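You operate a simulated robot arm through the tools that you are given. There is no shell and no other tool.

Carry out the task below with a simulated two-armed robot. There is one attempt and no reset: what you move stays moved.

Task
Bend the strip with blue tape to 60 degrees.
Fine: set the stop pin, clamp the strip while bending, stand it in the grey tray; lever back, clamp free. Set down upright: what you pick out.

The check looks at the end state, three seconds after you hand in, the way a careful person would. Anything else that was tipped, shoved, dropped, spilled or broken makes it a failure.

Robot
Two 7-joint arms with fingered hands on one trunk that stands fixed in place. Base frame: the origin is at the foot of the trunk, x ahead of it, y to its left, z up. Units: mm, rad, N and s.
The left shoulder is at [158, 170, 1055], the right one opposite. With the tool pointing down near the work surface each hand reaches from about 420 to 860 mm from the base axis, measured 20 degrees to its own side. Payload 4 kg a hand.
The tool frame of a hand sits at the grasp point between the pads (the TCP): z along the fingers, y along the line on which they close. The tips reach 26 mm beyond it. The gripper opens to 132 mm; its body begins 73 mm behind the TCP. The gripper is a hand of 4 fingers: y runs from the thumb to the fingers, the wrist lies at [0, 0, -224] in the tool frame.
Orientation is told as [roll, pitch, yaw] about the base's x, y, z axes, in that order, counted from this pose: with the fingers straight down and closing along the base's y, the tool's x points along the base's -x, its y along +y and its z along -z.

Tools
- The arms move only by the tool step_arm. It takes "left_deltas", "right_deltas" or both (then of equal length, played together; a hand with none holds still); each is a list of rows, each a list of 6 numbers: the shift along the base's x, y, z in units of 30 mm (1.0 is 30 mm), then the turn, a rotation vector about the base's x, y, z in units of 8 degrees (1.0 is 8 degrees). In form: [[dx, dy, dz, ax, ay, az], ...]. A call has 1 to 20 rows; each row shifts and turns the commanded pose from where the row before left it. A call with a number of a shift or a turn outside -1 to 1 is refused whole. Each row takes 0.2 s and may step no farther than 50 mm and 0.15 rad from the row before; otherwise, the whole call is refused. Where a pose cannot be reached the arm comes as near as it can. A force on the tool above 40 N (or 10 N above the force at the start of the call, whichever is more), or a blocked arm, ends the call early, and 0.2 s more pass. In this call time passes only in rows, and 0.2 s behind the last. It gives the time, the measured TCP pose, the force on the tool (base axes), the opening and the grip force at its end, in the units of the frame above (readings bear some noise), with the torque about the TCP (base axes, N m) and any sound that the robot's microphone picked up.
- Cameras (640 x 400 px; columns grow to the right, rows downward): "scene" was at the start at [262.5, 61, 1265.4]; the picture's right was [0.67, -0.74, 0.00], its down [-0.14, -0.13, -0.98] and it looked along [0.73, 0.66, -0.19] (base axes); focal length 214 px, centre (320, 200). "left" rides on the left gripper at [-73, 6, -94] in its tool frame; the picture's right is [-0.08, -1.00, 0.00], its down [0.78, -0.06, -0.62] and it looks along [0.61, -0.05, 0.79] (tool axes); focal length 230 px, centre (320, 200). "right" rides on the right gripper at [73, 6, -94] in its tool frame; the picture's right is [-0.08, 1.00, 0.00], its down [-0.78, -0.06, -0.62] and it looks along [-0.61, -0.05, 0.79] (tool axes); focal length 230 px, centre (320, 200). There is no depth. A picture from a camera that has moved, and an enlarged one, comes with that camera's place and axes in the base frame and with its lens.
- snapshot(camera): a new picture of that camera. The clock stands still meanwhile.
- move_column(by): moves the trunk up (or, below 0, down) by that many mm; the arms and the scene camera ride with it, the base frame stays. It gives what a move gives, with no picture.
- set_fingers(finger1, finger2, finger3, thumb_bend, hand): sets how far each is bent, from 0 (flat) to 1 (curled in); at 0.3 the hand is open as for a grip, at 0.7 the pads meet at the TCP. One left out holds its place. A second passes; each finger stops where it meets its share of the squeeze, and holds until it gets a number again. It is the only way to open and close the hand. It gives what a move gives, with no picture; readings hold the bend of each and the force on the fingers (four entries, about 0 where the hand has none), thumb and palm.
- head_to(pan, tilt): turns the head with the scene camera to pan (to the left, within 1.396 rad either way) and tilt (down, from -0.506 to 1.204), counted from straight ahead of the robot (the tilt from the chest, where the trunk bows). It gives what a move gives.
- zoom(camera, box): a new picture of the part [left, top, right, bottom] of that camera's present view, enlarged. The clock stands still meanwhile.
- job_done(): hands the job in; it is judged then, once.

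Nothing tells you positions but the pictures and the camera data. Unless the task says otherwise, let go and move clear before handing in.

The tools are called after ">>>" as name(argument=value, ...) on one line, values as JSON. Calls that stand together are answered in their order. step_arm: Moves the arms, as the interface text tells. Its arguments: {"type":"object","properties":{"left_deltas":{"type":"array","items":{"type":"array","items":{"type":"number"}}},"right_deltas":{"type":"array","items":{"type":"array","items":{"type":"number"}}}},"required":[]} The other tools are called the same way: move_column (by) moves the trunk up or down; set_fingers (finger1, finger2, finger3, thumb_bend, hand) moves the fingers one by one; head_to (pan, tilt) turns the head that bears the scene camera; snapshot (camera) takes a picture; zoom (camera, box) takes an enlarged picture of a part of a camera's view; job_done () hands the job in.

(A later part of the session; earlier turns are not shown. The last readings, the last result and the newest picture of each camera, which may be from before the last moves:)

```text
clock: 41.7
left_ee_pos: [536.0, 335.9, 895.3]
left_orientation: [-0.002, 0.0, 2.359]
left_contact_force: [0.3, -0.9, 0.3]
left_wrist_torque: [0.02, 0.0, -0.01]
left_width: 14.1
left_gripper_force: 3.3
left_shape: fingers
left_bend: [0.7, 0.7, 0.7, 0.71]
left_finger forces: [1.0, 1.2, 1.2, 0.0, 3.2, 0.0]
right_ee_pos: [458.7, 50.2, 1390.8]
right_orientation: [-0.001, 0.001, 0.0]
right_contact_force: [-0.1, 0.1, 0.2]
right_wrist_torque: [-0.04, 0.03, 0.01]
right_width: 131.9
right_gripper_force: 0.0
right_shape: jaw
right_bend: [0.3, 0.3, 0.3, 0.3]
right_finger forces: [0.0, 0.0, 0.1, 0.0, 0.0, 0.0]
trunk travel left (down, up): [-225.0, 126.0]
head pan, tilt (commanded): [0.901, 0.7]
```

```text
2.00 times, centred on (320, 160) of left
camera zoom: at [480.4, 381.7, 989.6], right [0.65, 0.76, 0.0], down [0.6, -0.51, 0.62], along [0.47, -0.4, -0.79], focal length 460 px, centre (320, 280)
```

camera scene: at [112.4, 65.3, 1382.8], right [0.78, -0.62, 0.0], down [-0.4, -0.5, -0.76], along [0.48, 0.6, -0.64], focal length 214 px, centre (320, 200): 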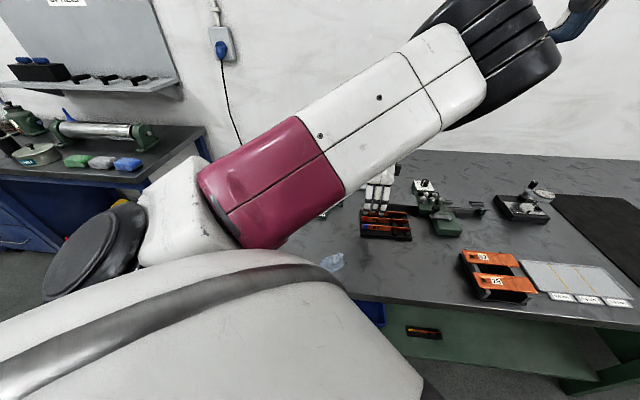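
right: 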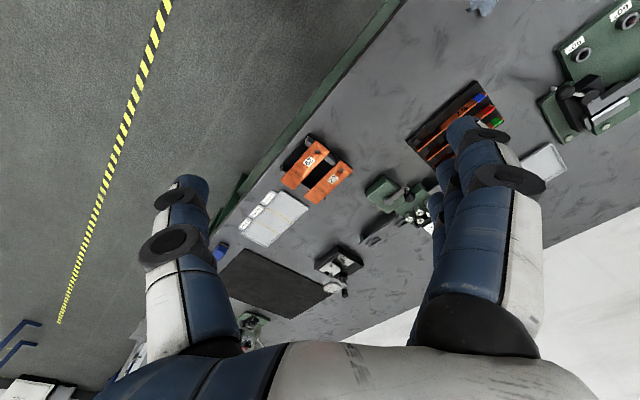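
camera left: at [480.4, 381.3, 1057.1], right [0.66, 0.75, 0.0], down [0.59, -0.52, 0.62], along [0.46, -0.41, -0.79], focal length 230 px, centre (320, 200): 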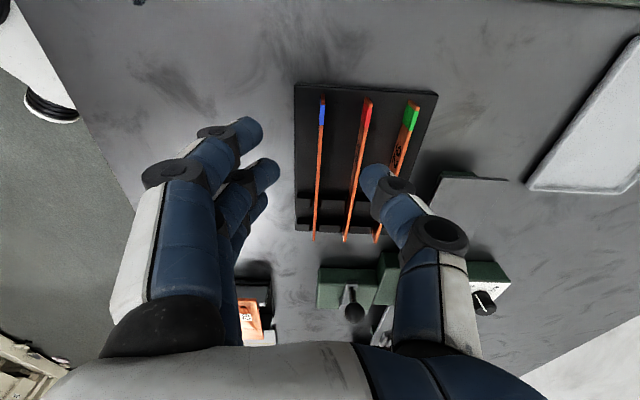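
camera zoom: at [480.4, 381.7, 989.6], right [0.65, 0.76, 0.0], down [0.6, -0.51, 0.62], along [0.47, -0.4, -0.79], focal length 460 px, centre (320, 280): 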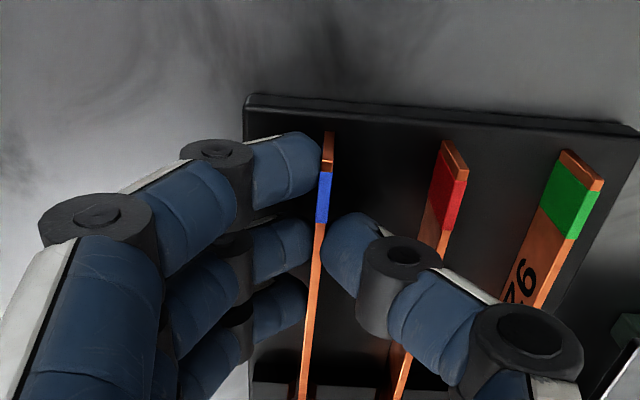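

Contact is balanced. I tighten a bit more.

>>> set_fingers(hand="left", finger1=0.75, finger2=0.75, finger3=0.75, thumb_bend=0.78)

>>> zoom(camera="left", box=[240, 60, 400, 260])

```text
clock: 42.7
left_ee_pos: [536.0, 335.7, 895.8]
left_orientation: [-0.001, -0.001, 2.36]
left_contact_force: [0.4, -0.1, 0.1]
left_wrist_torque: [0.03, 0.04, -0.01]
left_width: 12.7
left_gripper_force: 14.0
left_shape: fingers
left_bend: [0.73, 0.73, 0.72, 0.72]
left_finger forces: [4.7, 4.7, 4.6, 0.0, 14.0, 0.0]
right_ee_pos: [455.9, 49.5, 1390.8]
right_orientation: [-0.001, 0.001, 0.001]
right_contact_force: [0.2, 0.4, -0.1]
right_wrist_torque: [0.0, -0.01, 0.03]
right_width: 131.9
right_gripper_force: 0.0
right_shape: jaw
right_bend: [0.3, 0.3, 0.3, 0.3]
right_finger forces: [0.0, 0.1, 0.1, 0.1, 0.0, 0.0]
trunk travel left (down, up): [-225.0, 126.0]
head pan, tilt (commanded): [0.901, 0.7]
```

```text
2.00 times, centred on (320, 160) of left
camera zoom: at [480.4, 381.7, 989.6], right [0.65, 0.76, 0.0], down [0.6, -0.51, 0.62], along [0.47, -0.4, -0.79], focal length 460 px, centre (320, 280)
```

zoom: 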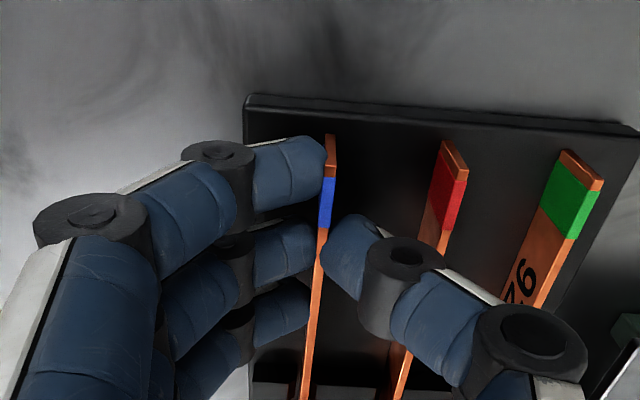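

The strip is gripped with 14 N balanced. I lift slowly.

>>> step_arm(left_deltas=[[0, 0, 0.2, 0, 0, 0], [0, 0, 0.3, 0, 0, 0], [0, 0, 0.5, 0, 0, 0], [0, 0, 0.6, 0, 0, 0]])

>>> snapshot(camera="left")

>>> zoom(camera="scene", box=[330, 170, 430, 250])

```text
clock: 43.7
left_ee_pos: [537.2, 336.2, 945.7]
left_orientation: [-0.001, -0.001, 2.36]
left_contact_force: [0.6, 0.3, -0.9]
left_wrist_torque: [0.06, 0.03, 0.0]
left_width: 12.6
left_gripper_force: 13.8
left_shape: fingers
left_bend: [0.73, 0.73, 0.73, 0.72]
left_finger forces: [4.7, 4.6, 4.6, 0.0, 13.9, 0.0]
right_ee_pos: [457.8, 49.6, 1390.3]
right_orientation: [0.001, 0.0, 0.0]
right_contact_force: [0.5, 0.3, 0.2]
right_wrist_torque: [-0.03, -0.01, 0.01]
right_width: 131.9
right_gripper_force: 0.0
right_shape: jaw
right_bend: [0.3, 0.3, 0.3, 0.3]
right_finger forces: [0.0, 0.1, 0.0, 0.0, 0.1, 0.0]
trunk travel left (down, up): [-225.0, 126.0]
head pan, tilt (commanded): [0.901, 0.7]
```

```text
taken
camera left: at [481.1, 381.6, 1040.9], right [0.65, 0.76, 0.0], down [0.6, -0.51, 0.62], along [0.47, -0.4, -0.79], focal length 230 px, centre (320, 200)
```

left: 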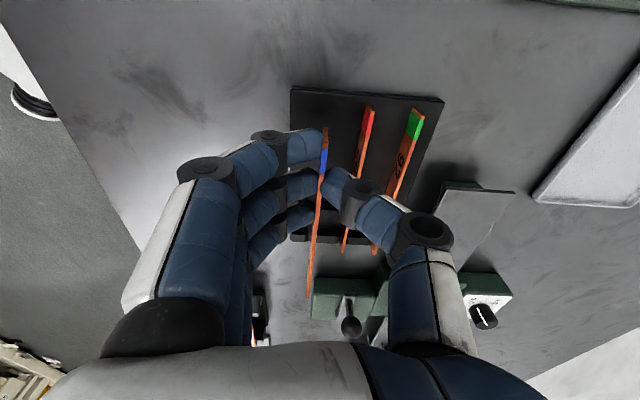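

```text
5.00 times, centred on (380, 210) of scene
camera zoom: at [112.2, 65.1, 1382.8], right [0.78, -0.62, 0.0], down [-0.4, -0.5, -0.77], along [0.48, 0.6, -0.64], focal length 1072 px, centre (20, 150)
```

zoom: 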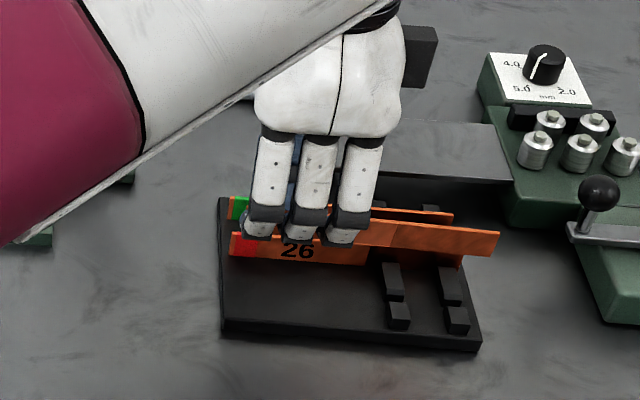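

The strip is out, level, and aligned with the hand's x axis. I lift further and carry it to a hover above the clamp slot.

>>> step_arm(left_deltas=[[0, 0, 0.9, 0, 0, 0], [0, 0, 0.9, 0, 0, 0], [-0.17, 0.872, 0, 0, 0, 0], [-0.17, 0.872, 0, 0, 0, 0], [-0.17, 0.872, 0, 0, 0, 0], [-0.17, 0.872, 0, 0, 0, 0], [-0.17, 0.872, 0, 0, 0, 0], [-0.17, 0.872, 0, 0, 0, 0], [-0.17, 0.872, 0, 0, 0, 0], [-0.17, 0.872, 0, 0, 0, 0], [-0.17, 0.872, 0, 0, 0, 0], [-0.17, 0.872, 0, 0, 0, 0], [-0.17, 0.872, 0, 0, 0, 0], [-0.17, 0.872, 0, 0, 0, 0], [0, 0, 0, 0, 0, 0]])

>>> snapshot(camera="left")

>>> zoom(camera="left", box=[220, 100, 420, 340])

>>> snapshot(camera="scene")

```text
clock: 46.9
left_ee_pos: [477.0, 650.2, 996.4]
left_orientation: [-0.001, -0.001, 2.358]
left_contact_force: [-0.2, -0.8, -1.0]
left_wrist_torque: [0.01, 0.03, 0.03]
left_width: 12.7
left_gripper_force: 13.8
left_shape: fingers
left_bend: [0.73, 0.73, 0.73, 0.72]
left_finger forces: [4.7, 4.5, 4.5, 0.1, 13.7, 0.0]
right_ee_pos: [458.1, 49.4, 1391.1]
right_orientation: [0.001, 0.0, -0.002]
right_contact_force: [0.3, 0.6, 0.5]
right_wrist_torque: [0.02, 0.02, -0.03]
right_width: 132.1
right_gripper_force: 0.0
right_shape: jaw
right_bend: [0.3, 0.3, 0.3, 0.3]
right_finger forces: [0.0, 0.1, 0.0, 0.1, 0.0, 0.1]
trunk travel left (down, up): [-225.0, 126.0]
head pan, tilt (commanded): [0.901, 0.7]
```

```text
taken
camera left: at [420.8, 696.7, 1090.9], right [0.65, 0.76, 0.0], down [0.6, -0.51, 0.62], along [0.47, -0.4, -0.79], focal length 230 px, centre (320, 200)
```

left: 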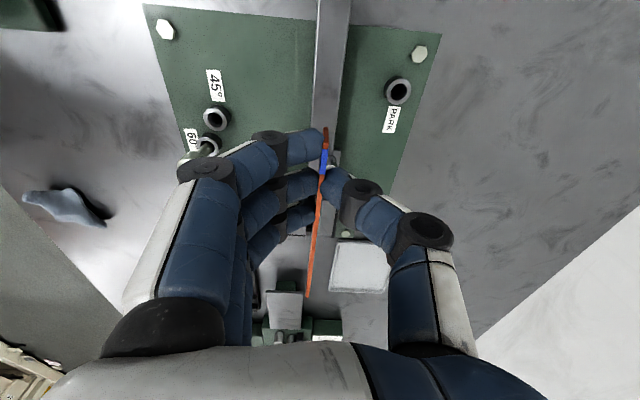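

```text
1.67 times, centred on (320, 220) of left
camera zoom: at [420.8, 696.7, 1090.9], right [0.65, 0.76, 0.0], down [0.6, -0.51, 0.62], along [0.47, -0.4, -0.79], focal length 384 px, centre (320, 167)
```

zoom: 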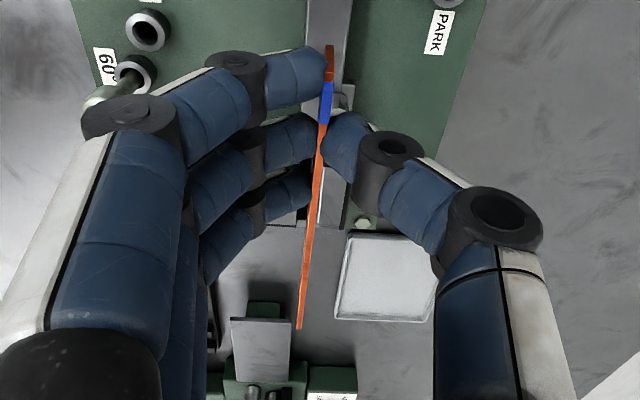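

```text
taken
camera scene: at [112.5, 64.9, 1382.8], right [0.78, -0.62, 0.0], down [-0.4, -0.5, -0.77], along [0.48, 0.6, -0.64], focal length 214 px, centre (320, 200)
```

scene: 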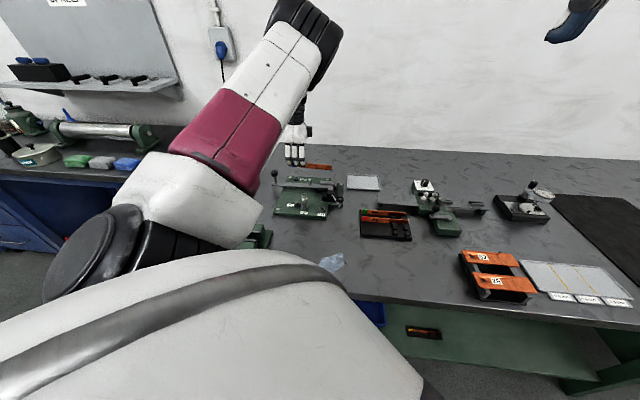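

The strip hovers above the fixture. I zoom on the region around the slot from both cameras to check alignment.

>>> zoom(camera="left", box=[280, 130, 370, 250])

>>> zoom(camera="scene", box=[260, 150, 360, 225])

```text
3.33 times, centred on (325, 190) of left
camera zoom: at [420.8, 696.7, 1090.9], right [0.65, 0.76, 0.0], down [0.6, -0.51, 0.62], along [0.47, -0.4, -0.79], focal length 767 px, centre (303, 233)
```

zoom: 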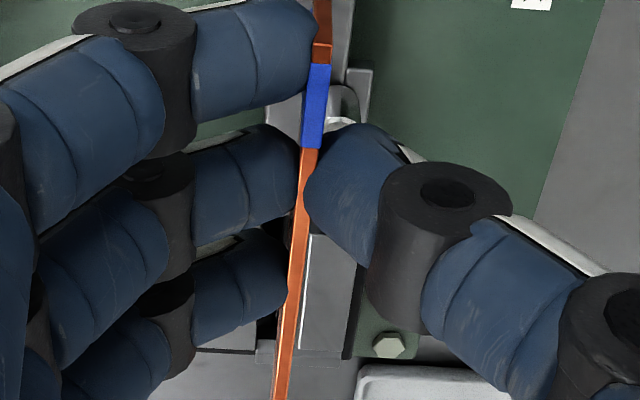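

```text
5.33 times, centred on (310, 188) of scene
camera zoom: at [112.5, 64.9, 1382.8], right [0.78, -0.62, 0.0], down [-0.4, -0.5, -0.77], along [0.48, 0.6, -0.64], focal length 1144 px, centre (373, 267)
```

zoom: 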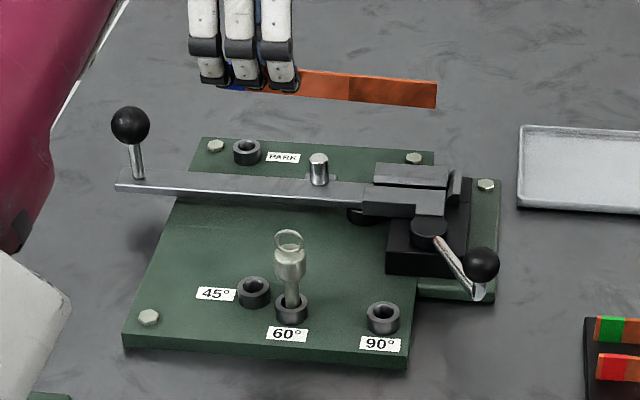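

Strip bottom is ~38 mm below the TCP, right end near u≈4 (stop at ≈16). I zoom in on the jaws and slot from the scene camera.

>>> zoom(camera="scene", box=[310, 170, 354, 203])

>>> zoom(camera="left", box=[300, 160, 345, 240])

```text
12.12 times, centred on (332, 186) of scene
camera zoom: at [112.5, 64.9, 1382.8], right [0.78, -0.62, 0.0], down [-0.4, -0.5, -0.77], along [0.48, 0.6, -0.64], focal length 2600 px, centre (174, 364)
```

zoom: 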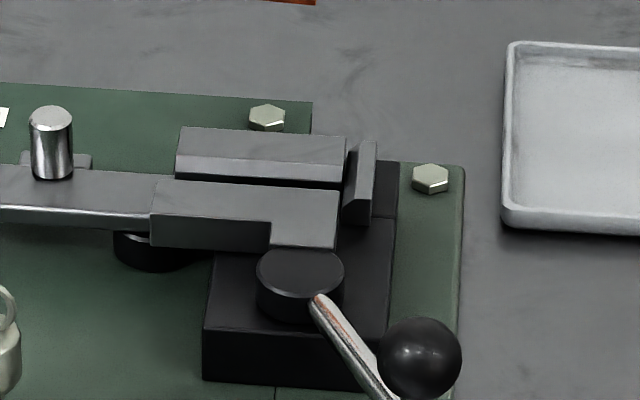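

```text
5.00 times, centred on (322, 200) of left
camera zoom: at [420.8, 696.7, 1090.9], right [0.65, 0.76, 0.0], down [0.6, -0.51, 0.62], along [0.47, -0.4, -0.79], focal length 1150 px, centre (308, 200)
```

zoom: 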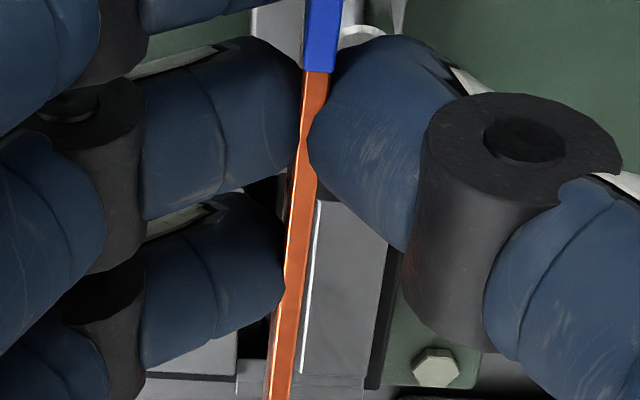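

Relative to the slot (v 789.6–803) the strip is at v≈796.4, dead centre, with a gap of several mm to the end stop. I lower to just above the jaws and check once more.

>>> step_arm(left_deltas=[[-0.07, 0.07, -0.4, 0, 0, 0], [0, 0, -0.5, 0, 0, 0], [0, 0, -0.5, 0, 0, 0], [0, 0, -0.4, 0, 0, 0], [0, 0, 0, 0, 0, 0]])

>>> zoom(camera="scene", box=[290, 160, 354, 208])

>>> zoom(camera="left", box=[270, 130, 370, 310])

```text
clock: 48.1
left_ee_pos: [471.8, 651.4, 943.4]
left_orientation: [-0.001, -0.001, 2.359]
left_contact_force: [-0.5, -0.6, -1.8]
left_wrist_torque: [0.03, 0.06, -0.01]
left_width: 13.0
left_gripper_force: 14.0
left_shape: fingers
left_bend: [0.73, 0.73, 0.73, 0.72]
left_finger forces: [4.7, 4.5, 4.5, 0.0, 13.7, 0.1]
right_ee_pos: [457.6, 48.9, 1391.4]
right_orientation: [-0.001, 0.001, -0.001]
right_contact_force: [0.8, 0.1, -0.5]
right_wrist_torque: [0.01, 0.0, -0.04]
right_width: 132.0
right_gripper_force: 0.1
right_shape: jaw
right_bend: [0.3, 0.3, 0.3, 0.3]
right_finger forces: [0.1, 0.0, 0.0, 0.1, 0.0, 0.0]
trunk travel left (down, up): [-225.0, 126.0]
head pan, tilt (commanded): [0.901, 0.7]
```

```text
8.33 times, centred on (322, 184) of scene
camera zoom: at [112.5, 65.3, 1382.8], right [0.78, -0.62, 0.0], down [-0.4, -0.5, -0.76], along [0.48, 0.6, -0.64], focal length 1787 px, centre (303, 333)
```

zoom: 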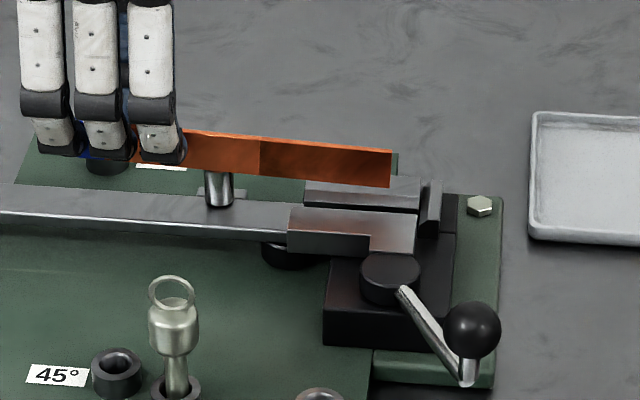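

```text
2.22 times, centred on (320, 220) of left
camera zoom: at [417.6, 698.1, 1037.2], right [0.65, 0.76, 0.0], down [0.6, -0.51, 0.62], along [0.47, -0.4, -0.79], focal length 511 px, centre (320, 156)
```

zoom: 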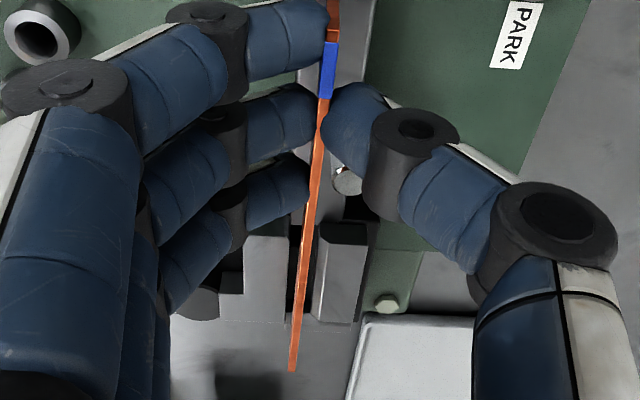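

Scene view: strip right end is ~13 mm short of the stop and above the slot. I lower into the slot stepwise, watching force.

>>> step_arm(left_deltas=[[0.025, 0.025, -0.2, 0, 0, 0], [0, 0, -0.2, 0, 0, 0], [0, 0, 0, 0, 0, 0]])

>>> zoom(camera="scene", box=[290, 160, 354, 208])

>>> zoom(camera="left", box=[270, 130, 370, 310])

```text
clock: 48.9
left_ee_pos: [473.3, 651.3, 931.5]
left_orientation: [-0.002, 0.0, 2.359]
left_contact_force: [0.0, -1.0, -0.7]
left_wrist_torque: [0.04, 0.01, -0.04]
left_width: 12.5
left_gripper_force: 14.0
left_shape: fingers
left_bend: [0.73, 0.73, 0.73, 0.72]
left_finger forces: [4.6, 4.6, 4.6, 0.0, 13.6, 0.0]
right_ee_pos: [458.3, 50.6, 1390.9]
right_orientation: [-0.001, 0.001, -0.003]
right_contact_force: [-0.5, 0.8, 0.0]
right_wrist_torque: [0.01, -0.04, 0.0]
right_width: 131.8
right_gripper_force: 0.0
right_shape: jaw
right_bend: [0.3, 0.3, 0.3, 0.3]
right_finger forces: [0.0, 0.0, 0.1, 0.0, 0.0, 0.0]
trunk travel left (down, up): [-225.0, 126.0]
head pan, tilt (commanded): [0.901, 0.7]
```

```text
8.33 times, centred on (322, 184) of scene
camera zoom: at [112.5, 65.4, 1382.8], right [0.78, -0.62, 0.0], down [-0.4, -0.5, -0.76], along [0.48, 0.6, -0.64], focal length 1787 px, centre (303, 333)
```

zoom: 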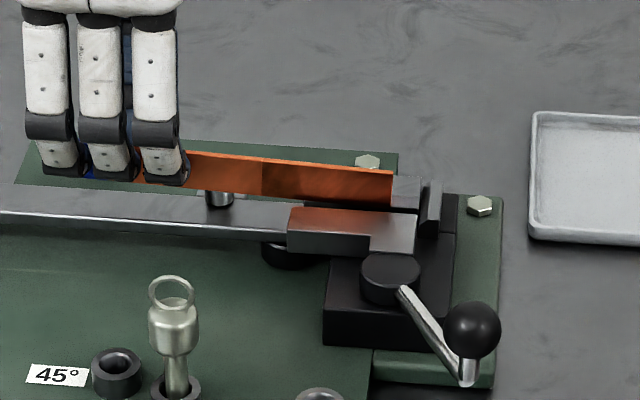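

```text
2.22 times, centred on (320, 220) of left
camera zoom: at [418.7, 698.1, 1025.2], right [0.65, 0.76, 0.0], down [0.6, -0.51, 0.62], along [0.47, -0.4, -0.79], focal length 511 px, centre (320, 156)
```

zoom: 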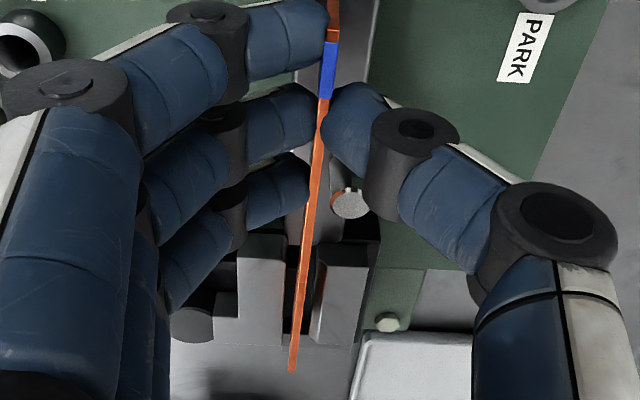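

The strip seems to droop ~3° at its right end. I zoom in to measure the tilt before seating it.

>>> zoom(camera="scene", box=[300, 168, 340, 198])

```text
13.33 times, centred on (320, 183) of scene
camera zoom: at [112.5, 65.4, 1382.8], right [0.78, -0.62, 0.0], down [-0.4, -0.5, -0.76], along [0.48, 0.6, -0.64], focal length 2860 px, centre (320, 427)
```

zoom: 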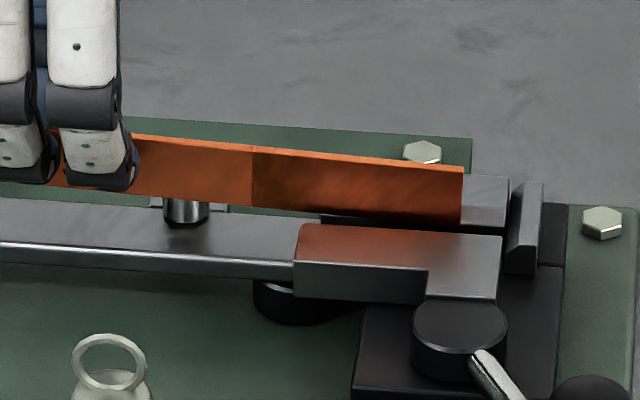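

The droop measures about 2.3°. I level the strip by a small counter-rotation, then check.

>>> step_arm(left_deltas=[[0, 0, 0, -0.1, -0.1, 0], [0, 0, 0, -0.1, -0.1, 0], [0, 0, 0, 0, 0, 0]])

>>> zoom(camera="scene", box=[300, 168, 340, 198])

```text
clock: 49.7
left_ee_pos: [473.0, 652.1, 931.4]
left_orientation: [0.0, 0.039, 2.361]
left_contact_force: [0.5, -0.4, -0.8]
left_wrist_torque: [0.06, 0.01, 0.01]
left_width: 12.4
left_gripper_force: 13.4
left_shape: fingers
left_bend: [0.73, 0.73, 0.73, 0.72]
left_finger forces: [4.6, 4.6, 4.4, 0.0, 13.7, 0.0]
right_ee_pos: [457.9, 49.7, 1390.7]
right_orientation: [0.0, 0.001, 0.0]
right_contact_force: [0.2, 0.4, 0.1]
right_wrist_torque: [0.01, 0.01, 0.03]
right_width: 132.0
right_gripper_force: 0.0
right_shape: jaw
right_bend: [0.3, 0.3, 0.3, 0.3]
right_finger forces: [0.0, 0.1, 0.0, 0.0, 0.0, 0.0]
trunk travel left (down, up): [-225.0, 126.0]
head pan, tilt (commanded): [0.901, 0.7]
```

```text
13.33 times, centred on (320, 183) of scene
camera zoom: at [112.6, 65.3, 1382.7], right [0.78, -0.62, 0.0], down [-0.4, -0.5, -0.76], along [0.48, 0.6, -0.64], focal length 2860 px, centre (320, 427)
```

zoom: 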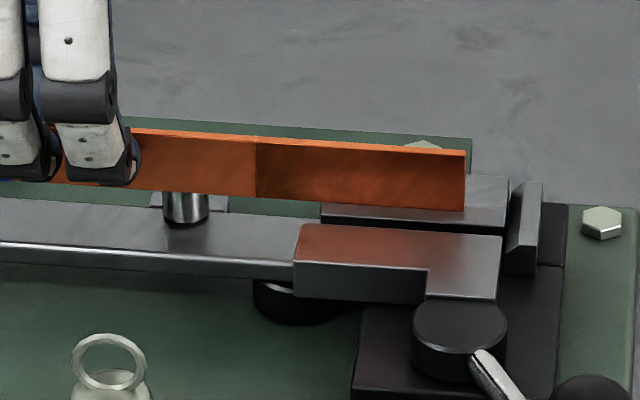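

The strip is level now and its scribed line will meet the jaw edge when pushed to the stop. I lower into the slot.

>>> step_arm(left_deltas=[[0, 0, -0.15, 0, 0, 0], [0, 0, -0.1, 0, 0, 0], [0, 0, -0.1, 0, 0, 0]])

>>> zoom(camera="scene", box=[300, 168, 340, 198])

>>> zoom(camera="left", box=[270, 130, 370, 310])

```text
clock: 50.5
left_ee_pos: [475.2, 651.0, 921.6]
left_orientation: [0.001, 0.039, 2.361]
left_contact_force: [-1.0, -0.7, -0.9]
left_wrist_torque: [0.0, 0.02, 0.01]
left_width: 12.4
left_gripper_force: 13.2
left_shape: fingers
left_bend: [0.73, 0.73, 0.73, 0.72]
left_finger forces: [4.6, 4.6, 4.5, 0.0, 13.7, 0.0]
right_ee_pos: [456.8, 49.4, 1390.6]
right_orientation: [0.001, 0.001, 0.0]
right_contact_force: [0.0, 0.0, -0.5]
right_wrist_torque: [0.0, 0.03, 0.03]
right_width: 131.8
right_gripper_force: 0.0
right_shape: jaw
right_bend: [0.3, 0.3, 0.3, 0.3]
right_finger forces: [0.0, 0.0, 0.1, 0.0, 0.1, 0.0]
trunk travel left (down, up): [-225.0, 126.0]
head pan, tilt (commanded): [0.901, 0.7]
```

```text
13.33 times, centred on (320, 183) of scene
camera zoom: at [112.6, 65.4, 1382.7], right [0.78, -0.62, 0.0], down [-0.4, -0.5, -0.76], along [0.47, 0.6, -0.64], focal length 2860 px, centre (320, 427)
```

zoom: 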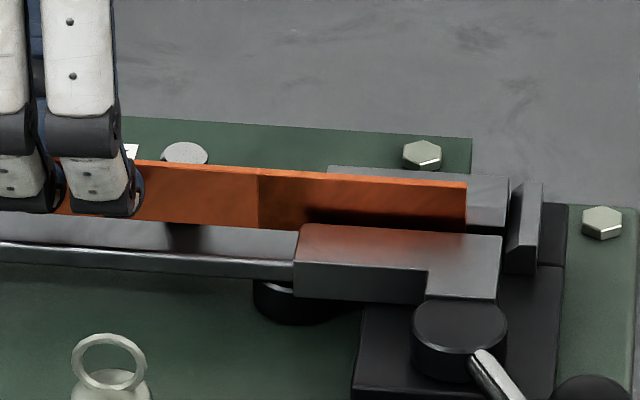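

```text
2.22 times, centred on (320, 220) of left
camera zoom: at [416.4, 700.2, 1012.2], right [0.65, 0.76, 0.0], down [0.58, -0.49, 0.65], along [0.49, -0.42, -0.76], focal length 511 px, centre (320, 156)
```

zoom: 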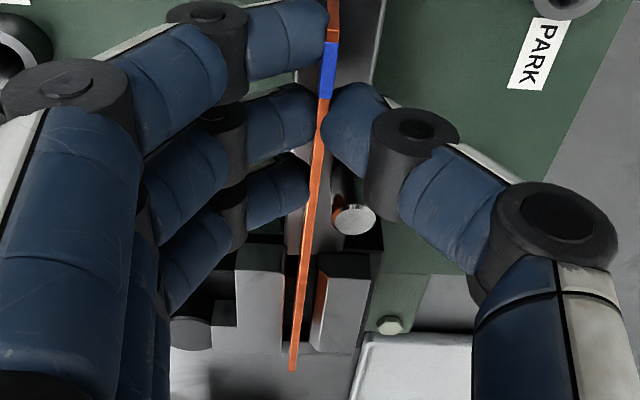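

It is in the slot, centred. I lower further in 2 mm steps until it rests.

>>> step_arm(left_deltas=[[0, 0, -0.07, 0, 0, 0], [0, 0, -0.07, 0, 0, 0], [0, 0, -0.05, 0, 0, 0]])

>>> zoom(camera="scene", box=[300, 168, 340, 198])

```text
clock: 51.3
left_ee_pos: [474.4, 652.0, 915.6]
left_orientation: [0.0, 0.042, 2.359]
left_contact_force: [0.3, -0.5, -1.0]
left_wrist_torque: [0.05, 0.03, -0.01]
left_width: 12.6
left_gripper_force: 13.2
left_shape: fingers
left_bend: [0.73, 0.73, 0.73, 0.72]
left_finger forces: [4.7, 4.6, 4.5, 0.0, 13.7, 0.0]
right_ee_pos: [456.9, 50.3, 1390.4]
right_orientation: [0.0, 0.001, 0.001]
right_contact_force: [0.2, 0.2, 0.4]
right_wrist_torque: [0.02, 0.0, -0.01]
right_width: 131.8
right_gripper_force: 0.1
right_shape: jaw
right_bend: [0.3, 0.3, 0.3, 0.3]
right_finger forces: [0.0, 0.1, 0.0, 0.0, 0.0, 0.0]
trunk travel left (down, up): [-225.0, 126.0]
head pan, tilt (commanded): [0.901, 0.7]
```

```text
13.33 times, centred on (320, 183) of scene
camera zoom: at [112.6, 65.4, 1382.7], right [0.78, -0.62, 0.0], down [-0.4, -0.5, -0.76], along [0.48, 0.6, -0.64], focal length 2860 px, centre (320, 427)
```

zoom: 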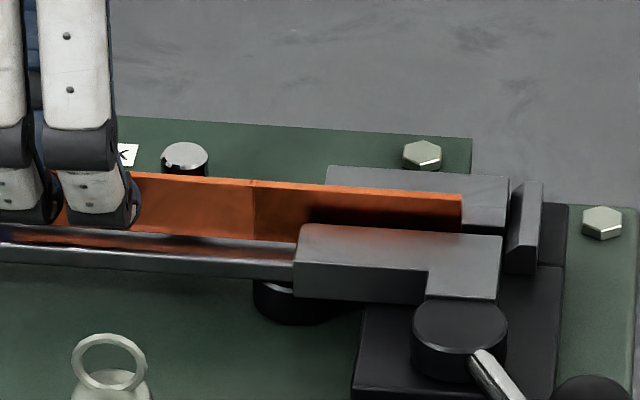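

About at the lever's top height now. I go down in 1 mm steps to feel contact.

>>> step_arm(left_deltas=[[0, 0, -0.04, 0, 0, 0], [0, 0, -0.03, 0, 0, 0], [0, 0, 0, 0, 0, 0]])

```text
clock: 52.1
left_ee_pos: [475.0, 652.5, 913.9]
left_orientation: [-0.003, 0.041, 2.36]
left_contact_force: [-0.8, 0.4, 2.9]
left_wrist_torque: [0.04, 0.03, -0.03]
left_width: 12.3
left_gripper_force: 14.4
left_shape: fingers
left_bend: [0.73, 0.73, 0.73, 0.72]
left_finger forces: [5.1, 5.0, 4.6, 0.0, 14.5, 0.0]
right_ee_pos: [457.6, 49.2, 1391.3]
right_orientation: [0.001, 0.001, 0.0]
right_contact_force: [0.1, -1.4, 0.1]
right_wrist_torque: [0.02, 0.0, -0.01]
right_width: 131.9
right_gripper_force: 0.0
right_shape: jaw
right_bend: [0.3, 0.3, 0.3, 0.3]
right_finger forces: [0.1, 0.0, 0.0, 0.1, 0.0, 0.1]
trunk travel left (down, up): [-225.0, 126.0]
head pan, tilt (commanded): [0.901, 0.7]
```

Contact felt (2.9 N). I ease up half a millimetre and slide the strip along +u toward the end stop.

>>> step_arm(left_deltas=[[0, 0, 0.025, 0, 0, 0], [0.0707, -0.0707, 0, 0, 0, 0], [0.0707, -0.0707, 0, 0, 0, 0], [0.0707, -0.0707, 0, 0, 0, 0], [0, 0, 0, 0, 0, 0]])

>>> zoom(camera="scene", box=[300, 168, 340, 198])

```text
clock: 53.3
left_ee_pos: [480.6, 646.0, 914.7]
left_orientation: [-0.001, 0.041, 2.36]
left_contact_force: [0.4, -0.2, -0.8]
left_wrist_torque: [0.01, 0.04, 0.0]
left_width: 12.5
left_gripper_force: 14.6
left_shape: fingers
left_bend: [0.73, 0.73, 0.73, 0.72]
left_finger forces: [5.0, 4.9, 4.5, 0.0, 14.1, 0.0]
right_ee_pos: [457.3, 49.7, 1390.9]
right_orientation: [0.0, -0.001, 0.0]
right_contact_force: [-0.2, -0.1, -0.1]
right_wrist_torque: [0.05, 0.02, 0.05]
right_width: 131.9
right_gripper_force: 0.0
right_shape: jaw
right_bend: [0.3, 0.3, 0.3, 0.3]
right_finger forces: [0.1, 0.1, 0.0, 0.0, 0.0, 0.0]
trunk travel left (down, up): [-225.0, 126.0]
head pan, tilt (commanded): [0.901, 0.7]
```

```text
13.33 times, centred on (320, 183) of scene
camera zoom: at [112.5, 65.4, 1382.8], right [0.78, -0.62, 0.0], down [-0.4, -0.5, -0.76], along [0.48, 0.6, -0.64], focal length 2860 px, centre (320, 427)
```

zoom: 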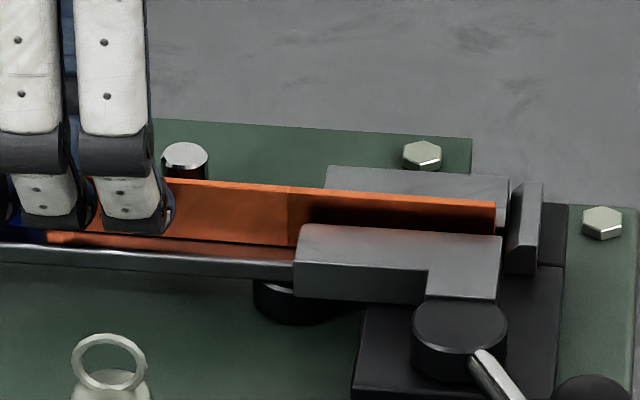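

About 4 mm left to the stop. I continue in small steps.

>>> step_arm(left_deltas=[[0.0354, -0.0354, 0, 0, 0, 0], [0.0354, -0.0354, 0, 0, 0, 0], [0.0236, -0.0236, 0, 0, 0, 0], [0, 0, 0, 0, 0, 0]])

>>> zoom(camera="scene", box=[300, 168, 340, 198])

```text
clock: 54.3
left_ee_pos: [482.5, 643.2, 913.9]
left_orientation: [-0.001, 0.038, 2.361]
left_contact_force: [-2.4, 2.1, 1.2]
left_wrist_torque: [0.05, 0.1, -0.04]
left_width: 12.3
left_gripper_force: 14.3
left_shape: fingers
left_bend: [0.73, 0.73, 0.73, 0.72]
left_finger forces: [4.9, 5.0, 4.7, 0.0, 14.4, 0.0]
right_ee_pos: [456.8, 50.1, 1390.9]
right_orientation: [0.0, -0.001, 0.0]
right_contact_force: [-0.9, -0.2, -0.6]
right_wrist_torque: [-0.02, -0.01, 0.0]
right_width: 131.9
right_gripper_force: 0.0
right_shape: jaw
right_bend: [0.3, 0.3, 0.3, 0.3]
right_finger forces: [0.0, 0.1, 0.1, 0.0, 0.0, 0.0]
trunk travel left (down, up): [-225.0, 126.0]
head pan, tilt (commanded): [0.901, 0.7]
```

```text
13.33 times, centred on (320, 183) of scene
camera zoom: at [112.0, 65.3, 1382.8], right [0.78, -0.62, 0.0], down [-0.4, -0.5, -0.77], along [0.48, 0.6, -0.64], focal length 2860 px, centre (320, 427)
```

zoom: 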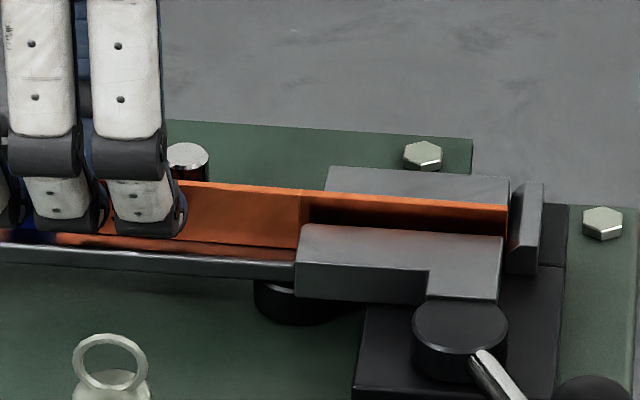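

The strip is at the end stop (3 N reaction) and its scribed line matches the jaw edge. Before letting go, I lean its top slightly toward the far jaw and move it against that jaw so that it stays put by itself.

>>> step_arm(left_deltas=[[-0.01, 0.01, 0.015, -0.22, 0.22, 0], [0.07, 0.07, 0, -0.22, 0.22, 0], [0.07, 0.07, 0, 0, 0, 0], [0, 0, 0, 0, 0, 0]])

>>> zoom(camera="scene", box=[300, 168, 340, 198])

>>> zoom(camera="left", box=[270, 130, 370, 310])

```text
clock: 55.3
left_ee_pos: [487.4, 648.1, 916.8]
left_orientation: [0.086, 0.037, 2.364]
left_contact_force: [-1.6, -1.0, -0.7]
left_wrist_torque: [0.03, 0.06, -0.09]
left_width: 12.2
left_gripper_force: 12.9
left_shape: fingers
left_bend: [0.73, 0.73, 0.73, 0.73]
left_finger forces: [3.9, 5.0, 5.2, 0.0, 12.3, 0.0]
right_ee_pos: [456.8, 49.5, 1390.6]
right_orientation: [0.002, -0.001, -0.001]
right_contact_force: [0.9, -0.6, 0.2]
right_wrist_torque: [0.01, 0.0, 0.04]
right_width: 131.7
right_gripper_force: 0.0
right_shape: jaw
right_bend: [0.3, 0.3, 0.3, 0.3]
right_finger forces: [0.0, 0.0, 0.0, 0.1, 0.0, 0.1]
trunk travel left (down, up): [-225.0, 126.0]
head pan, tilt (commanded): [0.901, 0.7]
```

```text
13.33 times, centred on (320, 183) of scene
camera zoom: at [112.4, 65.3, 1382.8], right [0.78, -0.62, 0.0], down [-0.4, -0.5, -0.76], along [0.48, 0.6, -0.64], focal length 2860 px, centre (320, 427)
```

zoom: 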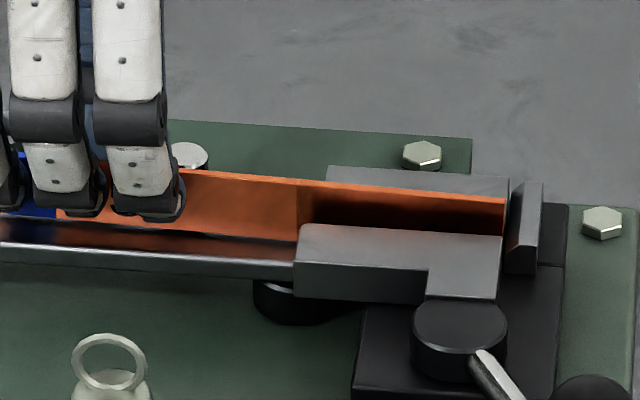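

```text
2.22 times, centred on (320, 220) of left
camera zoom: at [434.9, 703.0, 1007.1], right [0.65, 0.76, -0.09], down [0.62, -0.45, 0.64], along [0.44, -0.47, -0.76], focal length 511 px, centre (320, 156)
```

zoom: 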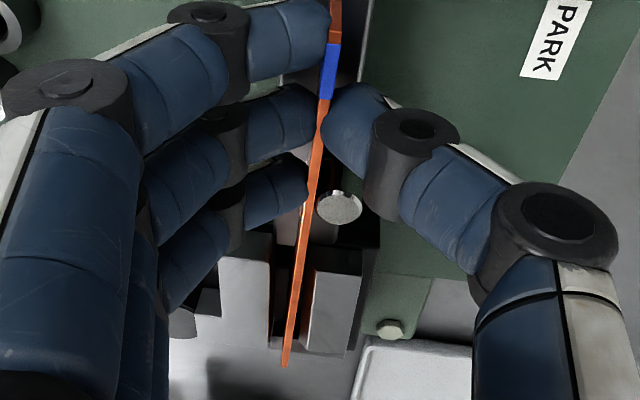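

The strip now touches the forming pin / far jaw side. I lower about 2 mm so that it rests on its edge, then release.

>>> step_arm(left_deltas=[[0, 0, -0.04, 0, 0, 0], [0, 0, -0.03, 0, 0, 0], [0, 0, 0, 0, 0, 0]])

```text
clock: 56.1
left_ee_pos: [488.2, 647.1, 913.7]
left_orientation: [0.086, 0.038, 2.363]
left_contact_force: [-0.7, 1.9, 5.2]
left_wrist_torque: [0.08, 0.0, -0.04]
left_width: 12.3
left_gripper_force: 15.1
left_shape: fingers
left_bend: [0.74, 0.73, 0.73, 0.73]
left_finger forces: [4.3, 5.0, 5.0, 0.1, 15.5, 0.0]
right_ee_pos: [455.9, 48.6, 1390.7]
right_orientation: [0.001, 0.001, 0.0]
right_contact_force: [-0.5, -0.2, -0.4]
right_wrist_torque: [0.02, -0.01, 0.02]
right_width: 132.0
right_gripper_force: 0.1
right_shape: jaw
right_bend: [0.3, 0.3, 0.3, 0.3]
right_finger forces: [0.0, 0.0, 0.0, 0.1, 0.0, 0.0]
trunk travel left (down, up): [-225.0, 126.0]
head pan, tilt (commanded): [0.901, 0.7]
```

Resting with 5 N. I first relax the squeeze evenly, then open.

>>> set_fingers(hand="left", finger1=0.735, finger2=0.73, finger3=0.73, thumb_bend=0.74)

>>> zoom(camera="scene", box=[300, 168, 340, 198])

```text
clock: 57.1
left_ee_pos: [487.0, 647.5, 913.8]
left_orientation: [0.086, 0.039, 2.362]
left_contact_force: [0.3, 1.4, 9.7]
left_wrist_torque: [0.02, 0.02, -0.04]
left_width: 12.5
left_gripper_force: 10.0
left_shape: fingers
left_bend: [0.73, 0.72, 0.72, 0.73]
left_finger forces: [2.8, 3.0, 3.3, 0.1, 9.8, 0.0]
right_ee_pos: [456.5, 49.3, 1391.2]
right_orientation: [0.0, -0.001, -0.001]
right_contact_force: [0.0, -0.3, -0.1]
right_wrist_torque: [0.0, -0.04, -0.03]
right_width: 131.8
right_gripper_force: 0.1
right_shape: jaw
right_bend: [0.3, 0.3, 0.3, 0.3]
right_finger forces: [0.1, 0.0, 0.0, 0.1, 0.1, 0.0]
trunk travel left (down, up): [-225.0, 126.0]
head pan, tilt (commanded): [0.901, 0.7]
```

```text
13.33 times, centred on (320, 183) of scene
camera zoom: at [111.7, 64.5, 1382.9], right [0.78, -0.62, 0.0], down [-0.4, -0.5, -0.77], along [0.48, 0.6, -0.64], focal length 2860 px, centre (320, 427)
```

zoom: 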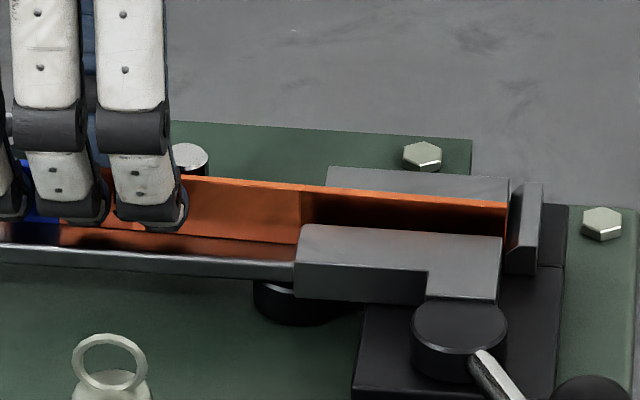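

The upward force rose (a tip is likely touching the lever); I raise 1.5 mm and relax further.

>>> step_arm(left_deltas=[[0, 0, 0.05, 0, 0, 0], [0, 0, 0, 0, 0, 0]])

>>> set_fingers(hand="left", finger1=0.72, finger2=0.715, finger3=0.715, thumb_bend=0.715)

>>> zoom(camera="scene", box=[300, 168, 340, 198])

>>> zoom(camera="left", box=[270, 130, 370, 310])

```text
clock: 57.7
left_ee_pos: [487.2, 646.9, 915.5]
left_orientation: [0.088, 0.037, 2.362]
left_contact_force: [-0.2, 0.9, 3.6]
left_wrist_torque: [0.02, 0.01, -0.03]
left_width: 12.7
left_gripper_force: 7.5
left_shape: fingers
left_bend: [0.72, 0.72, 0.72, 0.72]
left_finger forces: [2.4, 2.8, 3.0, 0.0, 8.0, 0.0]
right_ee_pos: [456.4, 48.5, 1391.3]
right_orientation: [-0.002, 0.0, 0.0]
right_contact_force: [-0.3, -0.9, 0.5]
right_wrist_torque: [0.01, 0.02, 0.02]
right_width: 131.9
right_gripper_force: 0.0
right_shape: jaw
right_bend: [0.3, 0.3, 0.3, 0.3]
right_finger forces: [0.1, 0.1, 0.0, 0.0, 0.0, 0.0]
trunk travel left (down, up): [-225.0, 126.0]
head pan, tilt (commanded): [0.901, 0.7]
```

```text
clock: 58.7
left_ee_pos: [486.4, 646.2, 915.3]
left_orientation: [0.086, 0.038, 2.362]
left_contact_force: [-1.0, 1.7, 4.7]
left_wrist_torque: [0.0, -0.01, -0.02]
left_width: 13.4
left_gripper_force: 3.1
left_shape: fingers
left_bend: [0.72, 0.71, 0.71, 0.71]
left_finger forces: [1.4, 0.9, 1.4, 0.0, 3.1, 0.0]
right_ee_pos: [456.4, 48.6, 1390.7]
right_orientation: [0.001, 0.0, 0.001]
right_contact_force: [0.7, 0.0, 0.0]
right_wrist_torque: [0.0, 0.02, -0.02]
right_width: 131.9
right_gripper_force: 0.0
right_shape: jaw
right_bend: [0.3, 0.3, 0.3, 0.3]
right_finger forces: [0.0, 0.0, 0.0, 0.1, 0.0, 0.0]
trunk travel left (down, up): [-225.0, 126.0]
head pan, tilt (commanded): [0.901, 0.7]
```

```text
13.33 times, centred on (320, 183) of scene
camera zoom: at [112.1, 64.9, 1382.8], right [0.78, -0.62, 0.0], down [-0.4, -0.5, -0.77], along [0.48, 0.6, -0.64], focal length 2860 px, centre (320, 427)
```

zoom: 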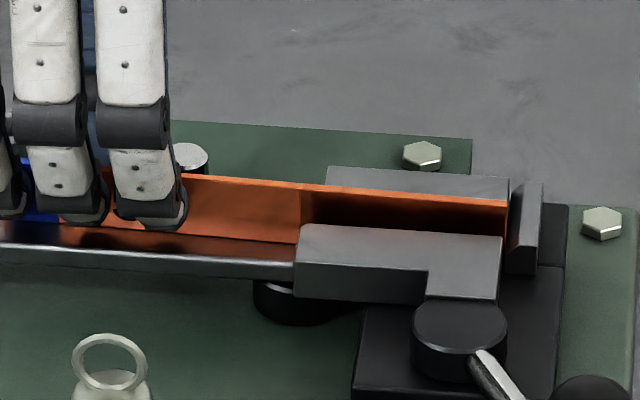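

```text
2.22 times, centred on (320, 220) of left
camera zoom: at [434.5, 701.6, 1006.7], right [0.64, 0.76, -0.09], down [0.62, -0.45, 0.64], along [0.45, -0.47, -0.76], focal length 511 px, centre (320, 156)
```

zoom: 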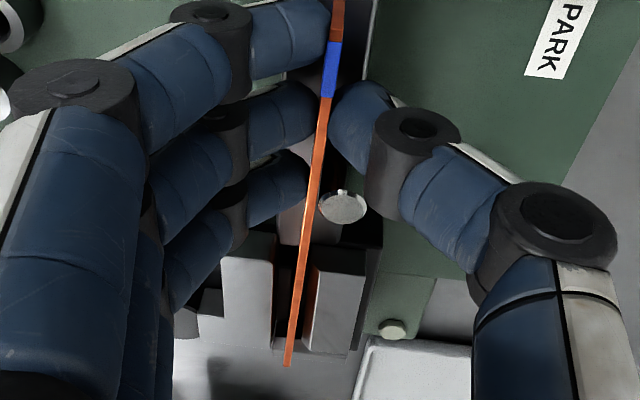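

The strip leans against the forming pin and far jaw. I open the hand now.

>>> set_fingers(hand="left", finger1=0.63, finger2=0.63, finger3=0.63, thumb_bend=0.63)

>>> zoom(camera="scene", box=[300, 168, 340, 198])

>>> zoom(camera="left", box=[270, 130, 370, 310])

```text
clock: 59.7
left_ee_pos: [487.0, 647.3, 915.0]
left_orientation: [0.085, 0.039, 2.362]
left_contact_force: [-0.1, -0.3, 0.3]
left_wrist_torque: [-0.01, -0.04, 0.03]
left_width: 30.4
left_gripper_force: 0.0
left_shape: fingers
left_bend: [0.63, 0.63, 0.63, 0.63]
left_finger forces: [0.1, 0.0, 0.1, 0.0, 0.0, 0.1]
right_ee_pos: [457.5, 48.3, 1390.8]
right_orientation: [-0.001, -0.001, 0.0]
right_contact_force: [-0.4, 0.1, 0.1]
right_wrist_torque: [0.01, -0.02, 0.01]
right_width: 131.8
right_gripper_force: 0.0
right_shape: jaw
right_bend: [0.3, 0.3, 0.3, 0.3]
right_finger forces: [0.0, 0.0, 0.0, 0.0, 0.1, 0.1]
trunk travel left (down, up): [-225.0, 126.0]
head pan, tilt (commanded): [0.901, 0.7]
```

```text
13.33 times, centred on (320, 183) of scene
camera zoom: at [112.5, 65.3, 1382.8], right [0.78, -0.62, 0.0], down [-0.4, -0.5, -0.76], along [0.48, 0.6, -0.64], focal length 2860 px, centre (320, 427)
```

zoom: 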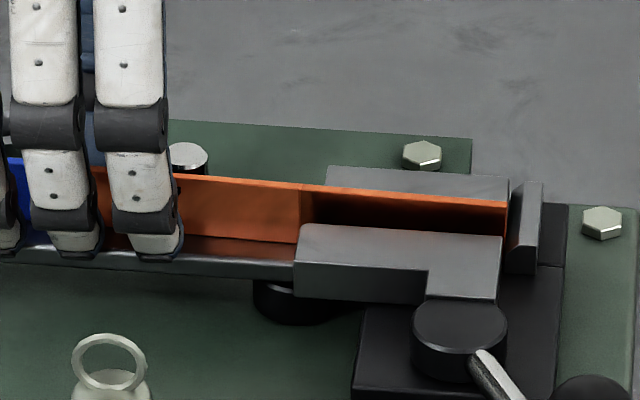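

```text
2.22 times, centred on (320, 220) of left
camera zoom: at [434.7, 701.8, 1006.3], right [0.64, 0.76, -0.09], down [0.62, -0.45, 0.64], along [0.45, -0.47, -0.76], focal length 511 px, centre (320, 156)
```

zoom: 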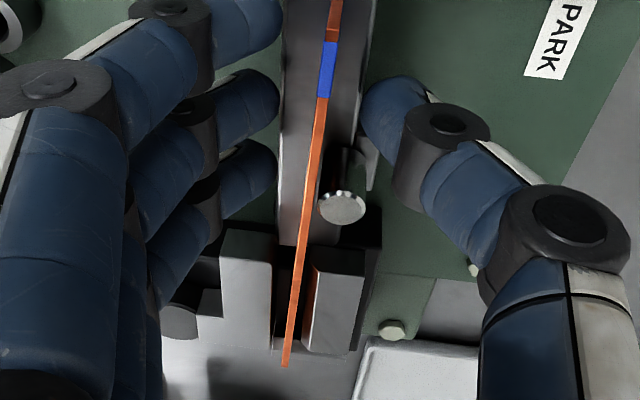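

The strip stands on its own in the slot. I withdraw straight up and undo the small tilts.

>>> step_arm(left_deltas=[[0, 0, 0.4, 0, 0, 0], [0, 0, 0.6, 0, 0, 0], [0, 0, 0.8, 0.44, -0.44, 0], [0, 0, 0.8, 0.2, 0.2, 0], [0, 0, 0, 0, 0, 0]])

>>> zoom(camera="scene", box=[260, 150, 360, 225])

>>> snapshot(camera="left")

```text
clock: 60.9
left_ee_pos: [488.2, 646.6, 992.0]
left_orientation: [-0.002, 0.001, 2.361]
left_contact_force: [-0.7, 0.5, 0.2]
left_wrist_torque: [-0.03, -0.01, -0.02]
left_width: 29.9
left_gripper_force: 0.1
left_shape: fingers
left_bend: [0.63, 0.63, 0.63, 0.63]
left_finger forces: [0.0, 0.1, 0.0, 0.0, 0.0, 0.1]
right_ee_pos: [457.3, 50.5, 1391.4]
right_orientation: [0.0, 0.0, 0.0]
right_contact_force: [0.2, 0.5, 0.1]
right_wrist_torque: [-0.01, 0.0, 0.02]
right_width: 131.9
right_gripper_force: 0.1
right_shape: jaw
right_bend: [0.3, 0.3, 0.3, 0.3]
right_finger forces: [0.1, 0.0, 0.0, 0.0, 0.1, 0.0]
trunk travel left (down, up): [-225.0, 126.0]
head pan, tilt (commanded): [0.901, 0.7]
```

```text
5.33 times, centred on (310, 188) of scene
camera zoom: at [112.2, 65.2, 1382.8], right [0.78, -0.62, 0.0], down [-0.4, -0.5, -0.77], along [0.48, 0.6, -0.64], focal length 1144 px, centre (373, 267)
```

zoom: 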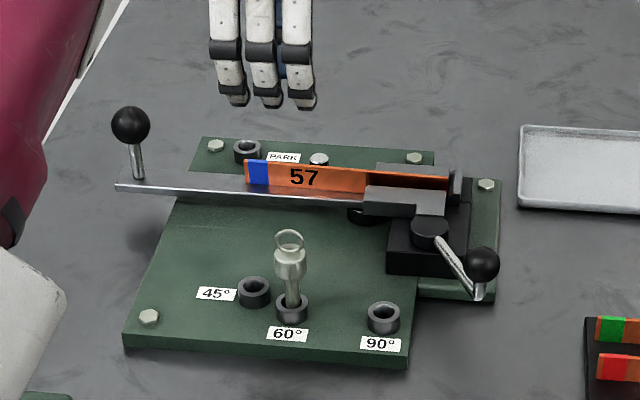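

```text
taken
camera left: at [433.3, 693.0, 1086.2], right [0.65, 0.76, 0.0], down [0.6, -0.51, 0.62], along [0.47, -0.4, -0.79], focal length 230 px, centre (320, 200)
```

left: 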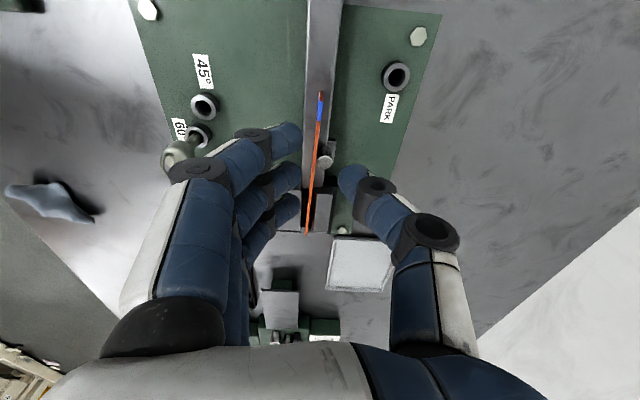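

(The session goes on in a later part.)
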